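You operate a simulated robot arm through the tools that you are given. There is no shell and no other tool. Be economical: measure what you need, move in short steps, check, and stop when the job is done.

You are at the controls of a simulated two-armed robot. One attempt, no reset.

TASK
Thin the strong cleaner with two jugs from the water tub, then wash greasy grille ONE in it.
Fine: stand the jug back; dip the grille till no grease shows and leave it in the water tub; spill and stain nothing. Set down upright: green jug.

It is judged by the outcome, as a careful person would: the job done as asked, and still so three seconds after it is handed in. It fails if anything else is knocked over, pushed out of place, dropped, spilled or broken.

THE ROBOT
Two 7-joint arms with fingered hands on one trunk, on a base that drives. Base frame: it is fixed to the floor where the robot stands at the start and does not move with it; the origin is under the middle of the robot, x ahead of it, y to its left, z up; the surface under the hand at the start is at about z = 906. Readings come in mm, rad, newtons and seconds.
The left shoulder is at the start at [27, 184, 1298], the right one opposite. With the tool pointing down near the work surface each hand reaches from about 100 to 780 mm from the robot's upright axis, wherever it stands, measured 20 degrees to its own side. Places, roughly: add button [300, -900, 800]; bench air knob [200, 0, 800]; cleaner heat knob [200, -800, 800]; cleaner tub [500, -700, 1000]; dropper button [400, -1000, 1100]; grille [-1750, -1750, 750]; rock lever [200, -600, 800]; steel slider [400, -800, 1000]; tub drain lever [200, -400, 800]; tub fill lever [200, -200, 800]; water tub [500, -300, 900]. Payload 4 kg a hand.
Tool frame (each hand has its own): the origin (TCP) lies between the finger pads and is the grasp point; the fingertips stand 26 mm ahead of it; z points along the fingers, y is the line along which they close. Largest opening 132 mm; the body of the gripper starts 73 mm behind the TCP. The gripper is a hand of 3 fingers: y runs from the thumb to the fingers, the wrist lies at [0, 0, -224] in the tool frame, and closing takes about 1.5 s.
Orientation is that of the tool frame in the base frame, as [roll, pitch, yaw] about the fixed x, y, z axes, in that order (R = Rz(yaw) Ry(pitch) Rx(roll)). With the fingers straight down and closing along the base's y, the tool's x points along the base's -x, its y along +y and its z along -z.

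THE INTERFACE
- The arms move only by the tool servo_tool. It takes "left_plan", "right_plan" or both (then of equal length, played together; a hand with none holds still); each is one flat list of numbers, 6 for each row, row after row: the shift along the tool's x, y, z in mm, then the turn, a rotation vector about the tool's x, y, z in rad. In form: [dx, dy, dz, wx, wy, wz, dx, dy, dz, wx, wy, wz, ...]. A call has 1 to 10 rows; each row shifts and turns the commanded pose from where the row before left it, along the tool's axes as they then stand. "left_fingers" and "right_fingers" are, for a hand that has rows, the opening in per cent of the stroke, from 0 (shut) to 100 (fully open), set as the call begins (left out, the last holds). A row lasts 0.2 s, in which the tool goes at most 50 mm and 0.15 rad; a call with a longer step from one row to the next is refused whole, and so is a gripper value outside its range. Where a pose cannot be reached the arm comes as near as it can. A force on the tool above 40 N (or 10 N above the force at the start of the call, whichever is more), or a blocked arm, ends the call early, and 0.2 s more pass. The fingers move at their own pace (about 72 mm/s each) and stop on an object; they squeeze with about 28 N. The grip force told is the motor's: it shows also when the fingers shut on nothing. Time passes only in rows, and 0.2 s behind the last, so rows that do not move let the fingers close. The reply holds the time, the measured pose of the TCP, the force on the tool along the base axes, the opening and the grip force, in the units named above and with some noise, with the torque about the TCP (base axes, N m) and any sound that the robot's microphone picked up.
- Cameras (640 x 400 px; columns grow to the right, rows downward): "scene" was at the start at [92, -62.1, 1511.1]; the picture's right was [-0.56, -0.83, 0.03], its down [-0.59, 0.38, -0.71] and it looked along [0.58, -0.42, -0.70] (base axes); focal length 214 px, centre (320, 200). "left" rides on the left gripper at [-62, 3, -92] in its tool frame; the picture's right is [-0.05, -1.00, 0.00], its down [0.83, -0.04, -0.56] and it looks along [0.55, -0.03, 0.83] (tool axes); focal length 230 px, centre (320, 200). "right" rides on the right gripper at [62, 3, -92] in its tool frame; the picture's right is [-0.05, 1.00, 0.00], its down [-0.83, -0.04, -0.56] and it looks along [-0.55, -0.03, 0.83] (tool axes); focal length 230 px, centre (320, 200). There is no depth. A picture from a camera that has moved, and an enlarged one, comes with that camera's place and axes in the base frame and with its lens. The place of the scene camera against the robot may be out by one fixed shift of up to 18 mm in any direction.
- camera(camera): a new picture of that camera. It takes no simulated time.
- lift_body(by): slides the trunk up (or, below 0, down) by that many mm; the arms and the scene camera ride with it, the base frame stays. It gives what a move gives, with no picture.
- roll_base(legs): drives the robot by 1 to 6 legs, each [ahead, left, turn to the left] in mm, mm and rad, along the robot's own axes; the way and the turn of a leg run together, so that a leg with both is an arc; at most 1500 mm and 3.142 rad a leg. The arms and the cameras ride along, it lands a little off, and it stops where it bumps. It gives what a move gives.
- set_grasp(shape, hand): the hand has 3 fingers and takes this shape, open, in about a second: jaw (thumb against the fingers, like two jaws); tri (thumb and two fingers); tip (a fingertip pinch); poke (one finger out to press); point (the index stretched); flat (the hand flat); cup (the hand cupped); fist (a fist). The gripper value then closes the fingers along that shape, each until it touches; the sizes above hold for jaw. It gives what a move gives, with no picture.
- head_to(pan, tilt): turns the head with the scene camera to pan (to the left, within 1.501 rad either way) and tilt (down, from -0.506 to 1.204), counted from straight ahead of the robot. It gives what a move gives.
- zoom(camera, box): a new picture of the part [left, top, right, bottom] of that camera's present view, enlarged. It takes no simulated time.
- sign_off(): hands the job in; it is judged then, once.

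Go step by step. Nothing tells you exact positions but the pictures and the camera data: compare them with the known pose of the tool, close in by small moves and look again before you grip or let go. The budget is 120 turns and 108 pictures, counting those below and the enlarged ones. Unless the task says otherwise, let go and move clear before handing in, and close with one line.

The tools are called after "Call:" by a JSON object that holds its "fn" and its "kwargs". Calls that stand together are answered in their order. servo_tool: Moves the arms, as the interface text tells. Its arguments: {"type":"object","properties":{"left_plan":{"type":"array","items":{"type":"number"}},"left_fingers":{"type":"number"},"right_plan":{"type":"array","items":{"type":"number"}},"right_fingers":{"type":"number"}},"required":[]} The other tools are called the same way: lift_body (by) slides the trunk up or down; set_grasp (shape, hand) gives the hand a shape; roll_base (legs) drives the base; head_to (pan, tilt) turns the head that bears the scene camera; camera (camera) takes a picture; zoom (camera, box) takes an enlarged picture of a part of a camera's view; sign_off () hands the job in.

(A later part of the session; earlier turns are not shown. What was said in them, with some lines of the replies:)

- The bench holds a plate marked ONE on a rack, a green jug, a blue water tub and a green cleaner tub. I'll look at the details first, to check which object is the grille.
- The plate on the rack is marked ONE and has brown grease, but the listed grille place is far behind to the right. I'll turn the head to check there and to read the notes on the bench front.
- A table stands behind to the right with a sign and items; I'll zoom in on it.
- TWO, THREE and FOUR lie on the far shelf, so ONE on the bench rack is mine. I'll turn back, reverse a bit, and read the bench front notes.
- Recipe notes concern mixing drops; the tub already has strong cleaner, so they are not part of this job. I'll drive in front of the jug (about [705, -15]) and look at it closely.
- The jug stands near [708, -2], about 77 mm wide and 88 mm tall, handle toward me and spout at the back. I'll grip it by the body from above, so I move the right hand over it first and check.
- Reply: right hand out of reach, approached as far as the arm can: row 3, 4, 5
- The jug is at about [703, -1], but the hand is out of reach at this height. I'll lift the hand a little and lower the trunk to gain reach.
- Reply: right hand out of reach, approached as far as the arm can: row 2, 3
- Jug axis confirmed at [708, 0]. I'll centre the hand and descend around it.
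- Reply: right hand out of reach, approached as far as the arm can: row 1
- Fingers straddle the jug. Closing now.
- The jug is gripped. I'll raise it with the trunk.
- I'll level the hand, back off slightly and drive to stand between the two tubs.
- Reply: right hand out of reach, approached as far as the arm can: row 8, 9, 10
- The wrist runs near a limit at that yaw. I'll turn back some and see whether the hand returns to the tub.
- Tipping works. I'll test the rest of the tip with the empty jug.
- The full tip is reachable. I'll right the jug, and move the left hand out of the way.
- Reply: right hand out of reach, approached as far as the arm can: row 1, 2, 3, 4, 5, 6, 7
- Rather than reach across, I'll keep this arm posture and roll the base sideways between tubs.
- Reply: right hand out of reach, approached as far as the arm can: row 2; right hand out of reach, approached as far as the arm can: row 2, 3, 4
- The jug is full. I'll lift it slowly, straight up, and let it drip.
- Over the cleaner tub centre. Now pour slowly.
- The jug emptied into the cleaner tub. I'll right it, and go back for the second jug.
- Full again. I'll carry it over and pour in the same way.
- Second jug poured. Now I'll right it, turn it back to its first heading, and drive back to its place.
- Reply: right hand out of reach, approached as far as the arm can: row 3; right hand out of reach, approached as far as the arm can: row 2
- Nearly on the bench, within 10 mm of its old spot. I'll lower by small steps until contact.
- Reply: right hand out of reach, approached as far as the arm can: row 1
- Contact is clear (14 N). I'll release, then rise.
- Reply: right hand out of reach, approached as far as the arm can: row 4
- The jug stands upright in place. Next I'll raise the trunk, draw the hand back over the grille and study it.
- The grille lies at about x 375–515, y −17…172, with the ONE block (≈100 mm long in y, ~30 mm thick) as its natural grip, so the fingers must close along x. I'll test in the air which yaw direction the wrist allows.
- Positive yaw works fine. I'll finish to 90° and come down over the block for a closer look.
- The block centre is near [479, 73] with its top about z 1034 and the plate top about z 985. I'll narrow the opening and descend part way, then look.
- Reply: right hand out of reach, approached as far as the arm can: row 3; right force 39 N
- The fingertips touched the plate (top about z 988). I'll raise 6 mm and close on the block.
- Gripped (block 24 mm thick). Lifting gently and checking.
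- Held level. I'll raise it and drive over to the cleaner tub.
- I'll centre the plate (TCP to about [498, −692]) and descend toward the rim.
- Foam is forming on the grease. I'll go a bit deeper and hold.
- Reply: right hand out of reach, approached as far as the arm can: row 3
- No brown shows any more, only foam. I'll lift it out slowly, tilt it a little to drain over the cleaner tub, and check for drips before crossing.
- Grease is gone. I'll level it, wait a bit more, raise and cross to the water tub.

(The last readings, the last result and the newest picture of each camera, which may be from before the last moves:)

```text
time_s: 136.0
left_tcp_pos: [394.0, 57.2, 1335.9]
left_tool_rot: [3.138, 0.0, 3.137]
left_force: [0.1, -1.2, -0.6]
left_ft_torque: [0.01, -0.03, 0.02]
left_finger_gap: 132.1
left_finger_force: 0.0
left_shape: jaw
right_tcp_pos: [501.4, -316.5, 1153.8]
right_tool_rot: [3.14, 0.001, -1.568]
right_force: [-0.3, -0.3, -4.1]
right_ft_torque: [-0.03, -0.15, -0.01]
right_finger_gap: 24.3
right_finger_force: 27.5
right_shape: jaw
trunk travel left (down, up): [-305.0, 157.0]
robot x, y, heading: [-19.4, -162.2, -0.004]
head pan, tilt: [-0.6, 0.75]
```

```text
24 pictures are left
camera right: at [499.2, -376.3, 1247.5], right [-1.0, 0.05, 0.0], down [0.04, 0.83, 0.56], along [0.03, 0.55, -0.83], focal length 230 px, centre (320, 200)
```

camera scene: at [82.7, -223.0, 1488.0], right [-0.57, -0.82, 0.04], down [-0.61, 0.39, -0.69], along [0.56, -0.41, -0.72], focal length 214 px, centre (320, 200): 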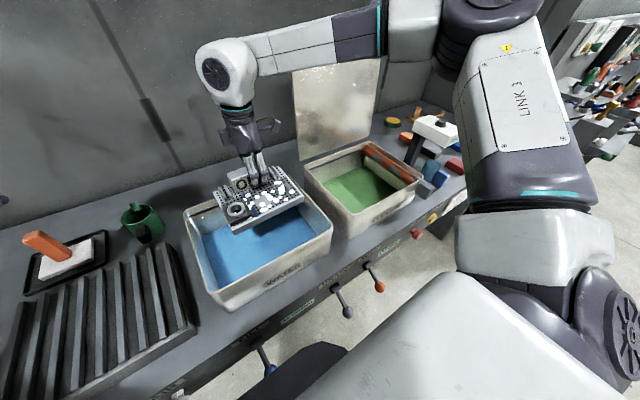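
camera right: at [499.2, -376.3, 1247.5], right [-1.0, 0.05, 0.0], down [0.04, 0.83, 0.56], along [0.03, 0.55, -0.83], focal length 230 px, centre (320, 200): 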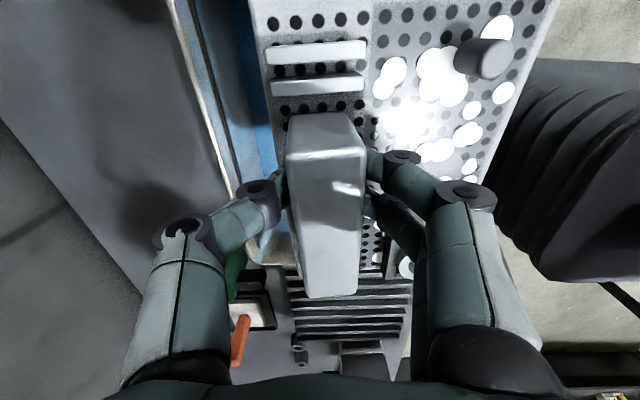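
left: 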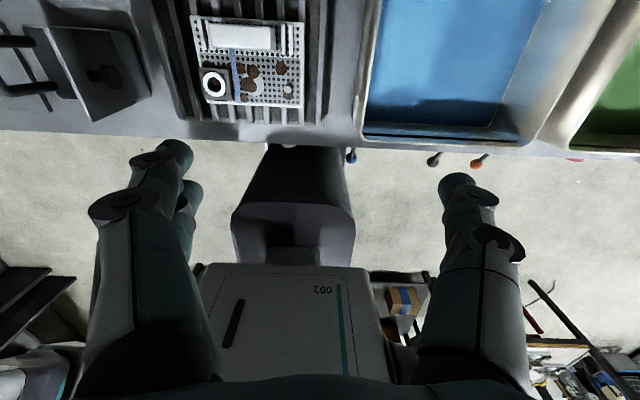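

Call:
{"fn": "servo_tool", "kwargs": {"right_plan": [0, 0, 35, 0, 0, 0, 0, 0, 35, 0, 0, 0, 0, 0, 30, 0, 0, 0, 0, 0, 20, 0, 0, 0, 0, 0, 0, 0, 0, 0]}}

Call:
{"fn": "zoom", "kwargs": {"camera": "scene", "box": [170, 130, 350, 310]}}

Call:
{"fn": "camera", "kwargs": {"camera": "right"}}

```text
time_s: 137.2
left_tcp_pos: [393.4, 57.9, 1335.3]
left_tool_rot: [3.141, -0.001, 3.138]
left_force: [0.9, 0.1, -0.8]
left_ft_torque: [-0.01, -0.01, -0.01]
left_finger_gap: 132.1
left_finger_force: 0.0
left_shape: jaw
right_tcp_pos: [502.1, -314.7, 1034.4]
right_tool_rot: [3.141, 0.0, -1.567]
right_force: [0.1, -0.5, -4.6]
right_ft_torque: [-0.01, -0.14, 0.01]
right_finger_gap: 24.1
right_finger_force: 28.1
right_shape: jaw
trunk travel left (down, up): [-305.0, 157.0]
robot x, y, heading: [-19.2, -161.4, -0.003]
head pan, tilt: [-0.6, 0.75]
```

```text
2.22 times, centred on (260, 220) of scene
camera zoom: at [82.4, -221.7, 1488.1], right [-0.57, -0.82, 0.04], down [-0.61, 0.39, -0.69], along [0.56, -0.42, -0.72], focal length 477 px, centre (453, 156)
```

zoom: 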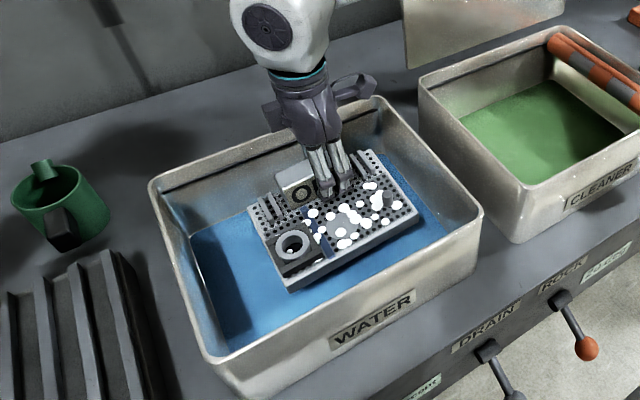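

```text
22 pictures are left
camera right: at [498.4, -375.4, 1127.5], right [-1.0, 0.05, 0.0], down [0.04, 0.83, 0.55], along [0.03, 0.55, -0.83], focal length 230 px, centre (320, 200)
```

right: 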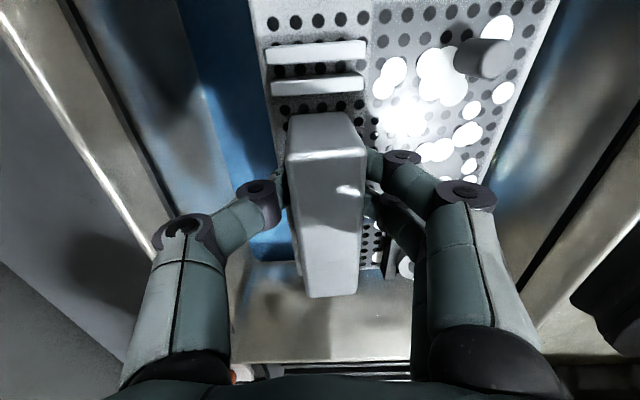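

Call:
{"fn": "servo_tool", "kwargs": {"right_plan": [0, 0, 20, 0, 0, 0, 0, 0, 20, 0, 0, 0, 0, 0, 8, 0, 0, 0, 0, 0, 0, 0, 0, 0]}}

Call:
{"fn": "lift_body", "kwargs": {"by": -10}}

Call:
{"fn": "zoom", "kwargs": {"camera": "scene", "box": [190, 150, 330, 290]}}

```text
time_s: 138.2
left_tcp_pos: [393.2, 57.8, 1333.7]
left_tool_rot: [3.141, -0.002, 3.137]
left_force: [-0.5, -0.6, -0.9]
left_ft_torque: [0.02, -0.01, -0.02]
left_finger_gap: 131.9
left_finger_force: 0.1
left_shape: jaw
right_tcp_pos: [501.2, -315.6, 987.1]
right_tool_rot: [3.141, 0.0, -1.568]
right_force: [-0.8, -0.6, -3.7]
right_ft_torque: [-0.06, -0.15, 0.03]
right_finger_gap: 24.2
right_finger_force: 27.6
right_shape: jaw
trunk travel left (down, up): [-305.0, 157.0]
robot x, y, heading: [-14.7, -158.7, -0.005]
head pan, tilt: [-0.6, 0.75]
```

```text
time_s: 138.8
left_tcp_pos: [394.4, 58.2, 1324.3]
left_tool_rot: [-3.141, 0.0, 3.138]
left_force: [-0.3, -0.9, 0.0]
left_ft_torque: [-0.02, -0.03, -0.05]
left_finger_gap: 131.9
left_finger_force: 0.1
left_shape: jaw
right_tcp_pos: [500.6, -313.9, 976.3]
right_tool_rot: [3.139, 0.0, -1.569]
right_force: [0.1, -0.4, -4.7]
right_ft_torque: [-0.07, -0.14, 0.0]
right_finger_gap: 24.3
right_finger_force: 27.7
right_shape: jaw
trunk travel left (down, up): [-295.0, 167.0]
robot x, y, heading: [-15.2, -159.2, -0.0]
head pan, tilt: [-0.6, 0.75]
```

```text
2.86 times, centred on (260, 220) of scene
camera zoom: at [88.0, -221.8, 1476.9], right [-0.57, -0.82, 0.04], down [-0.61, 0.39, -0.69], along [0.55, -0.41, -0.72], focal length 613 px, centre (491, 143)
```

zoom: 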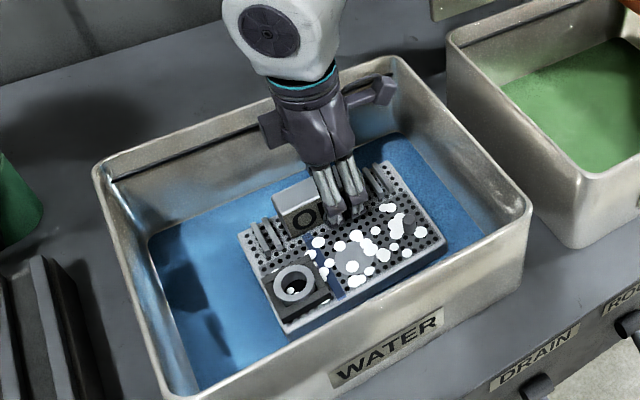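

Call:
{"fn": "servo_tool", "kwargs": {"right_plan": [0, 0, 4, 0, 0, 0, 0, 0, 4, 0, 0, 0, 0, 0, 4, 0, 0, 0, 0, 0, 3, 0, 0, 0, 0, 0, 3, 0, 0, 0, 0, 0, 0, 0, 0, 0]}}

```text
time_s: 140.2
left_tcp_pos: [393.3, 57.7, 1324.8]
left_tool_rot: [-3.141, -0.001, 3.139]
left_force: [0.5, -0.4, -0.6]
left_ft_torque: [0.01, 0.03, -0.01]
left_finger_gap: 131.8
left_finger_force: 0.1
left_shape: jaw
right_tcp_pos: [500.1, -316.3, 959.7]
right_tool_rot: [-3.14, 0.0, -1.569]
right_force: [2.1, -1.4, 5.9]
right_ft_torque: [-0.01, 0.07, 0.0]
right_finger_gap: 24.8
right_finger_force: 27.9
right_shape: jaw
trunk travel left (down, up): [-295.0, 167.0]
robot x, y, heading: [-19.3, -159.8, -0.006]
head pan, tilt: [-0.6, 0.75]
```

It rests on the tub floor. Checking how the grille looks before letting go.

Call:
{"fn": "zoom", "kwargs": {"camera": "scene", "box": [190, 150, 330, 290]}}

```text
2.86 times, centred on (260, 220) of scene
camera zoom: at [86.6, -221.7, 1477.2], right [-0.57, -0.82, 0.04], down [-0.61, 0.39, -0.69], along [0.55, -0.41, -0.72], focal length 613 px, centre (491, 143)
```

zoom: 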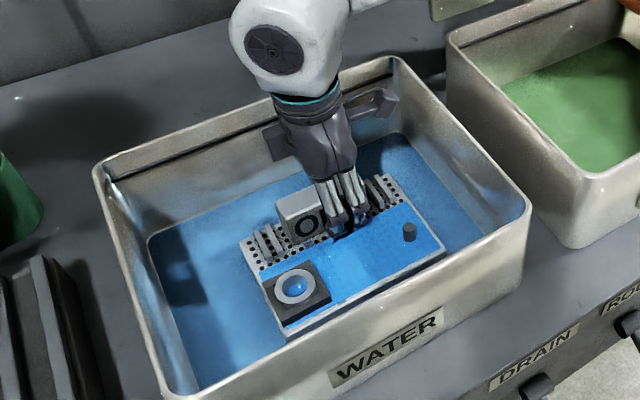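

The rinse washed the foam off. I'll raise it a little to inspect that no grease is left.

Call:
{"fn": "servo_tool", "kwargs": {"right_plan": [0, 0, -15, 0, 0, 0, 0, 0, -20, 0, 0, 0, 0, 0, -20, 0, 0, 0, 0, 0, 0, 0, 0, 0, 0, 0, 0, 0, 0, 0]}}

Call:
{"fn": "zoom", "kwargs": {"camera": "scene", "box": [220, 170, 310, 260]}}

Call:
{"fn": "camera", "kwargs": {"camera": "right"}}

```text
time_s: 141.3
left_tcp_pos: [394.8, 58.2, 1325.4]
left_tool_rot: [3.141, -0.001, 3.138]
left_force: [-0.1, 0.0, 0.2]
left_ft_torque: [-0.02, 0.02, -0.01]
left_finger_gap: 131.9
left_finger_force: 0.0
left_shape: jaw
right_tcp_pos: [501.8, -315.5, 1012.7]
right_tool_rot: [3.139, -0.001, -1.565]
right_force: [-0.8, 0.0, -4.2]
right_ft_torque: [-0.04, -0.13, 0.02]
right_finger_gap: 24.4
right_finger_force: 28.0
right_shape: jaw
trunk travel left (down, up): [-295.0, 167.0]
robot x, y, heading: [-20.0, -158.9, -0.006]
head pan, tilt: [-0.6, 0.75]
```

```text
4.44 times, centred on (265, 215) of scene
camera zoom: at [87.1, -221.8, 1477.1], right [-0.57, -0.82, 0.04], down [-0.61, 0.39, -0.69], along [0.55, -0.41, -0.72], focal length 953 px, centre (564, 133)
```

zoom: 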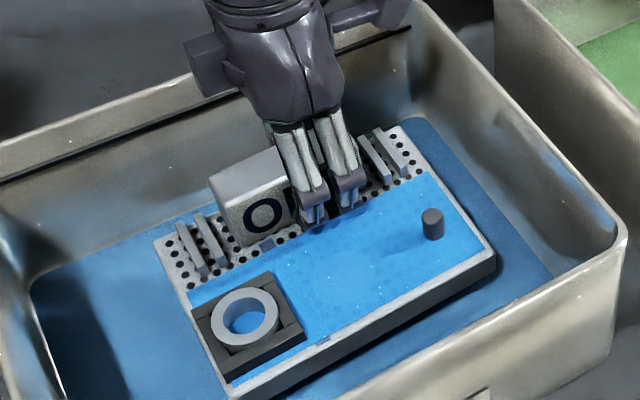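

```text
18 pictures are left
camera right: at [499.4, -375.6, 1106.8], right [-1.0, 0.05, 0.0], down [0.04, 0.83, 0.55], along [0.03, 0.55, -0.83], focal length 230 px, centre (320, 200)
```

right: 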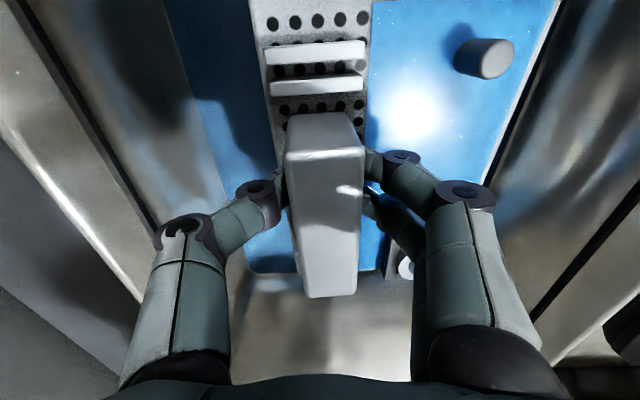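

A water sheet sits on it. I'll wait for it to drain and tilt slightly over the tub, then look again.

Call:
{"fn": "servo_tool", "kwargs": {"right_plan": [0, 0, -25, 0, 0, 0, 0, 0, -25, 0.1, 0, 0, 0, 0, 0, 0.1, 0, 0, 0, 0, 0, 0.1, 0, 0, 0, 0, 0, 0, 0, 0, 0, 0, 0, 0, 0, 0, 0, 0, 0, 0, 0, 0, 0, 0, 0, 0, 0, 0, 0, 0, 0, 0, 0, 0, 0, 0, 0, 0, 0, 0]}}

Call:
{"fn": "zoom", "kwargs": {"camera": "scene", "box": [200, 140, 320, 260]}}

```text
time_s: 143.6
left_tcp_pos: [393.3, 56.8, 1324.2]
left_tool_rot: [-3.141, 0.0, 3.138]
left_force: [-0.3, -0.3, 0.2]
left_ft_torque: [-0.01, -0.01, 0.03]
left_finger_gap: 131.9
left_finger_force: 0.0
left_shape: jaw
right_tcp_pos: [501.6, -314.9, 1063.8]
right_tool_rot: [-2.842, -0.001, -1.568]
right_force: [-0.6, -0.7, -5.5]
right_ft_torque: [-0.03, -0.1, 0.03]
right_finger_gap: 24.5
right_finger_force: 28.1
right_shape: jaw
trunk travel left (down, up): [-295.0, 167.0]
robot x, y, heading: [-18.6, -153.2, -0.001]
head pan, tilt: [-0.6, 0.75]
```

```text
3.33 times, centred on (260, 200) of scene
camera zoom: at [87.0, -221.8, 1477.1], right [-0.57, -0.82, 0.04], down [-0.61, 0.39, -0.69], along [0.55, -0.41, -0.72], focal length 715 px, centre (520, 200)
```

zoom: 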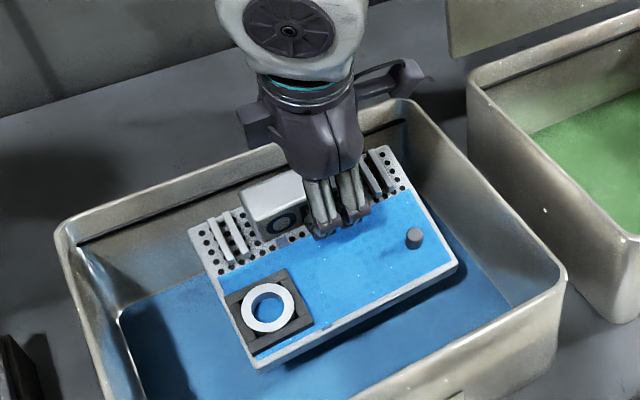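

It's only a wet film (clean, rinsed). I'll level it and set it back down on the tub floor.

Call:
{"fn": "servo_tool", "kwargs": {"right_plan": [0, 0, 0, -0.1, 0, 0, 0, 0, 0, -0.1, 0, 0, 0, 0, 0, -0.1, 0, 0, 0, 0, 30, 0, 0, 0, 0, 0, 30, 0, 0, 0, 0, 0, 20, 0, 0, 0, 0, 0, 12, 0, 0, 0, 0, 0, 5, 0, 0, 0, 0, 0, 0, 0, 0, 0]}}

Call:
{"fn": "servo_tool", "kwargs": {"right_plan": [0, 0, 3, 0, 0, 0, 0, 0, 3, 0, 0, 0, 0, 0, 2, 0, 0, 0, 0, 0, 0, 0, 0, 0]}}

```text
time_s: 145.6
left_tcp_pos: [394.5, 57.7, 1325.9]
left_tool_rot: [3.141, 0.0, 3.14]
left_force: [0.2, -0.1, 0.3]
left_ft_torque: [-0.04, 0.0, -0.01]
left_finger_gap: 131.8
left_finger_force: 0.1
left_shape: jaw
right_tcp_pos: [501.5, -314.5, 966.1]
right_tool_rot: [3.139, -0.002, -1.568]
right_force: [-0.2, 0.6, -3.5]
right_ft_torque: [0.02, -0.05, -0.02]
right_finger_gap: 24.3
right_finger_force: 28.4
right_shape: jaw
trunk travel left (down, up): [-295.0, 167.0]
robot x, y, heading: [-18.9, -157.9, -0.002]
head pan, tilt: [-0.6, 0.75]
```

```text
time_s: 146.6
left_tcp_pos: [392.6, 57.5, 1325.4]
left_tool_rot: [3.141, 0.002, 3.139]
left_force: [0.3, 0.0, 0.3]
left_ft_torque: [0.04, 0.01, 0.05]
left_finger_gap: 131.8
left_finger_force: 0.0
left_shape: jaw
right_tcp_pos: [501.2, -314.8, 959.0]
right_tool_rot: [-3.14, 0.0, -1.57]
right_force: [0.7, -2.9, 6.4]
right_ft_torque: [0.02, 0.15, -0.03]
right_finger_gap: 24.5
right_finger_force: 27.9
right_shape: jaw
trunk travel left (down, up): [-295.0, 167.0]
robot x, y, heading: [-18.3, -156.4, -0.0]
head pan, tilt: [-0.6, 0.75]
```

On the floor. I'll open only partly (the tub wall is near), then rise straight up.

Call:
{"fn": "servo_tool", "kwargs": {"right_plan": [0, 0, 0, 0, 0, 0, 0, 0, 0, 0, 0, 0, 0, 0, 0, 0, 0, 0, 0, 0, 0, 0, 0, 0, 0, 0, 0, 0, 0, 0], "right_fingers": 40}}

Call:
{"fn": "servo_tool", "kwargs": {"right_plan": [0, 0, -10, 0, 0, 0, 0, 0, -15, 0, 0, 0, 0, 0, -20, 0, 0, 0, 0, 0, 0, 0, 0, 0]}}

Call:
{"fn": "zoom", "kwargs": {"camera": "scene", "box": [190, 140, 330, 280]}}

```text
time_s: 147.8
left_tcp_pos: [393.4, 57.9, 1323.8]
left_tool_rot: [3.142, -0.002, 3.138]
left_force: [-1.2, 0.2, -0.1]
left_ft_torque: [0.0, 0.01, 0.03]
left_finger_gap: 131.8
left_finger_force: 0.1
left_shape: jaw
right_tcp_pos: [501.3, -315.6, 957.8]
right_tool_rot: [3.14, 0.0, -1.568]
right_force: [-1.0, -0.2, -0.5]
right_ft_torque: [-0.01, 0.01, -0.02]
right_finger_gap: 52.3
right_finger_force: 0.0
right_shape: jaw
trunk travel left (down, up): [-295.0, 167.0]
robot x, y, heading: [-16.6, -161.1, -0.003]
head pan, tilt: [-0.6, 0.75]
```

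```text
time_s: 148.8
left_tcp_pos: [393.3, 56.7, 1324.2]
left_tool_rot: [3.141, 0.0, 3.139]
left_force: [0.2, -0.3, -0.4]
left_ft_torque: [-0.02, -0.02, -0.01]
left_finger_gap: 131.8
left_finger_force: 0.0
left_shape: jaw
right_tcp_pos: [500.8, -314.2, 1003.8]
right_tool_rot: [3.14, 0.001, -1.568]
right_force: [-0.5, -0.4, 0.2]
right_ft_torque: [0.03, -0.02, -0.01]
right_finger_gap: 52.6
right_finger_force: 0.1
right_shape: jaw
trunk travel left (down, up): [-295.0, 167.0]
robot x, y, heading: [-18.5, -162.7, -0.007]
head pan, tilt: [-0.6, 0.75]
```

```text
2.86 times, centred on (260, 210) of scene
camera zoom: at [87.0, -221.8, 1477.1], right [-0.57, -0.82, 0.04], down [-0.61, 0.39, -0.69], along [0.55, -0.41, -0.72], focal length 613 px, centre (491, 171)
```

zoom: 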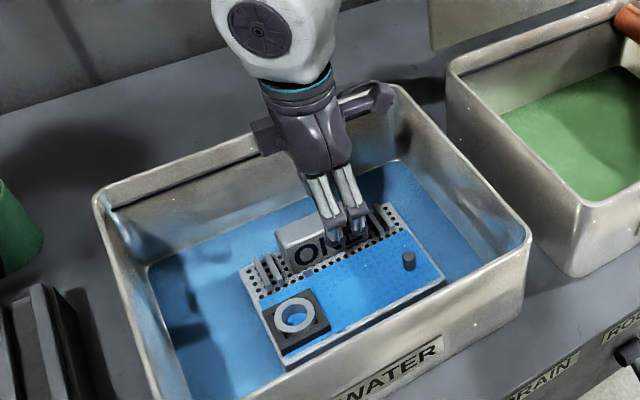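

Released cleanly and resting. I'll rise clear, and take a final overall look.

Call:
{"fn": "servo_tool", "kwargs": {"right_plan": [0, 0, -40, 0, 0, 0, 0, 0, -45, 0, 0, 0, 0, 0, -45, 0, 0, 0, 0, 0, -45, 0, 0, 0, 0, 0, -45, 0, 0, 0]}}

Call:
{"fn": "roll_base", "kwargs": {"legs": [[-250, 0, 0]]}}

Call:
{"fn": "camera", "kwargs": {"camera": "scene"}}

Call:
{"fn": "zoom", "kwargs": {"camera": "scene", "box": [130, 90, 450, 290]}}

```text
time_s: 149.9
left_tcp_pos: [392.5, 58.2, 1326.0]
left_tool_rot: [-3.141, 0.0, 3.139]
left_force: [0.0, 0.0, -0.3]
left_ft_torque: [-0.01, -0.01, 0.01]
left_finger_gap: 132.0
left_finger_force: 0.0
left_shape: jaw
right_tcp_pos: [500.6, -314.7, 1223.0]
right_tool_rot: [3.141, -0.002, -1.567]
right_force: [-0.5, 1.2, 0.6]
right_ft_torque: [-0.04, -0.02, 0.01]
right_finger_gap: 52.1
right_finger_force: 0.1
right_shape: jaw
trunk travel left (down, up): [-295.0, 167.0]
robot x, y, heading: [-17.5, -160.0, -0.0]
head pan, tilt: [-0.6, 0.75]
```

```text
time_s: 151.8
left_tcp_pos: [143.3, 58.1, 1324.5]
left_tool_rot: [3.141, -0.001, 3.139]
left_force: [-0.6, -1.1, 0.4]
left_ft_torque: [0.01, 0.0, 0.02]
left_finger_gap: 132.2
left_finger_force: 0.0
left_shape: jaw
right_tcp_pos: [250.6, -313.2, 1223.0]
right_tool_rot: [3.14, 0.0, -1.566]
right_force: [0.3, -0.6, -0.1]
right_ft_torque: [0.02, 0.02, 0.0]
right_finger_gap: 52.1
right_finger_force: 0.1
right_shape: jaw
trunk travel left (down, up): [-295.0, 167.0]
robot x, y, heading: [-264.3, -157.4, -0.004]
head pan, tilt: [-0.6, 0.75]
```

```text
15 pictures are left
camera scene: at [-163.7, -220.9, 1476.9], right [-0.57, -0.82, 0.04], down [-0.61, 0.39, -0.69], along [0.55, -0.41, -0.72], focal length 214 px, centre (320, 200)
```

scene: 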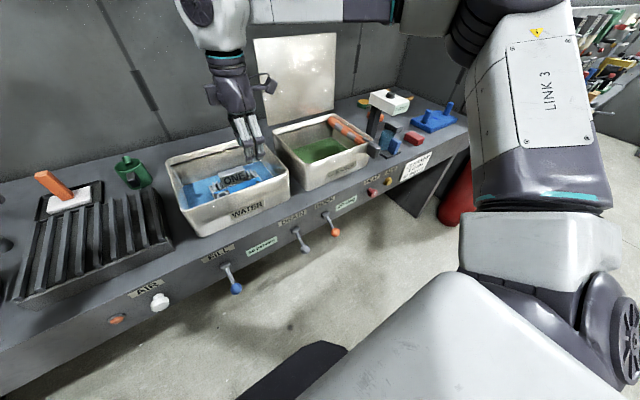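

```text
2.00 times, centred on (290, 190) of scene
camera zoom: at [-163.7, -220.9, 1476.9], right [-0.57, -0.82, 0.04], down [-0.61, 0.39, -0.69], along [0.55, -0.41, -0.72], focal length 429 px, centre (380, 220)
```

zoom: 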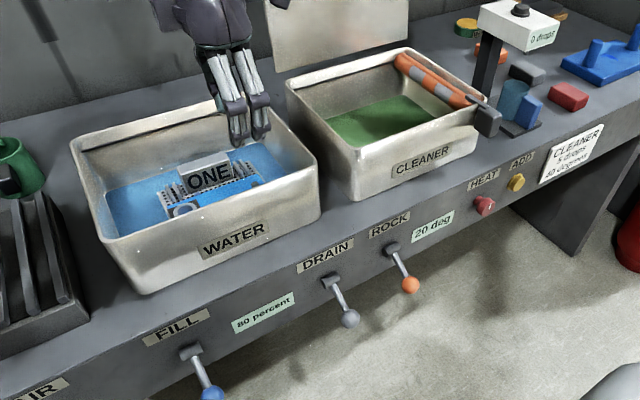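

Both jugs are poured, the jug stands upright, the grille lies rinsed in the water tub, and the bench is dry. I'm handing in.

Call:
{"fn": "sign_off", "kwargs": {}}

```text
The job is handed in.
```

I thinned the cleaner with two jugs of water and dipped grille ONE until no grease showed. It is rinsed and left in the water tub, and the green jug stands upright within about 10 mm of where it was. I saw no spills or stains.
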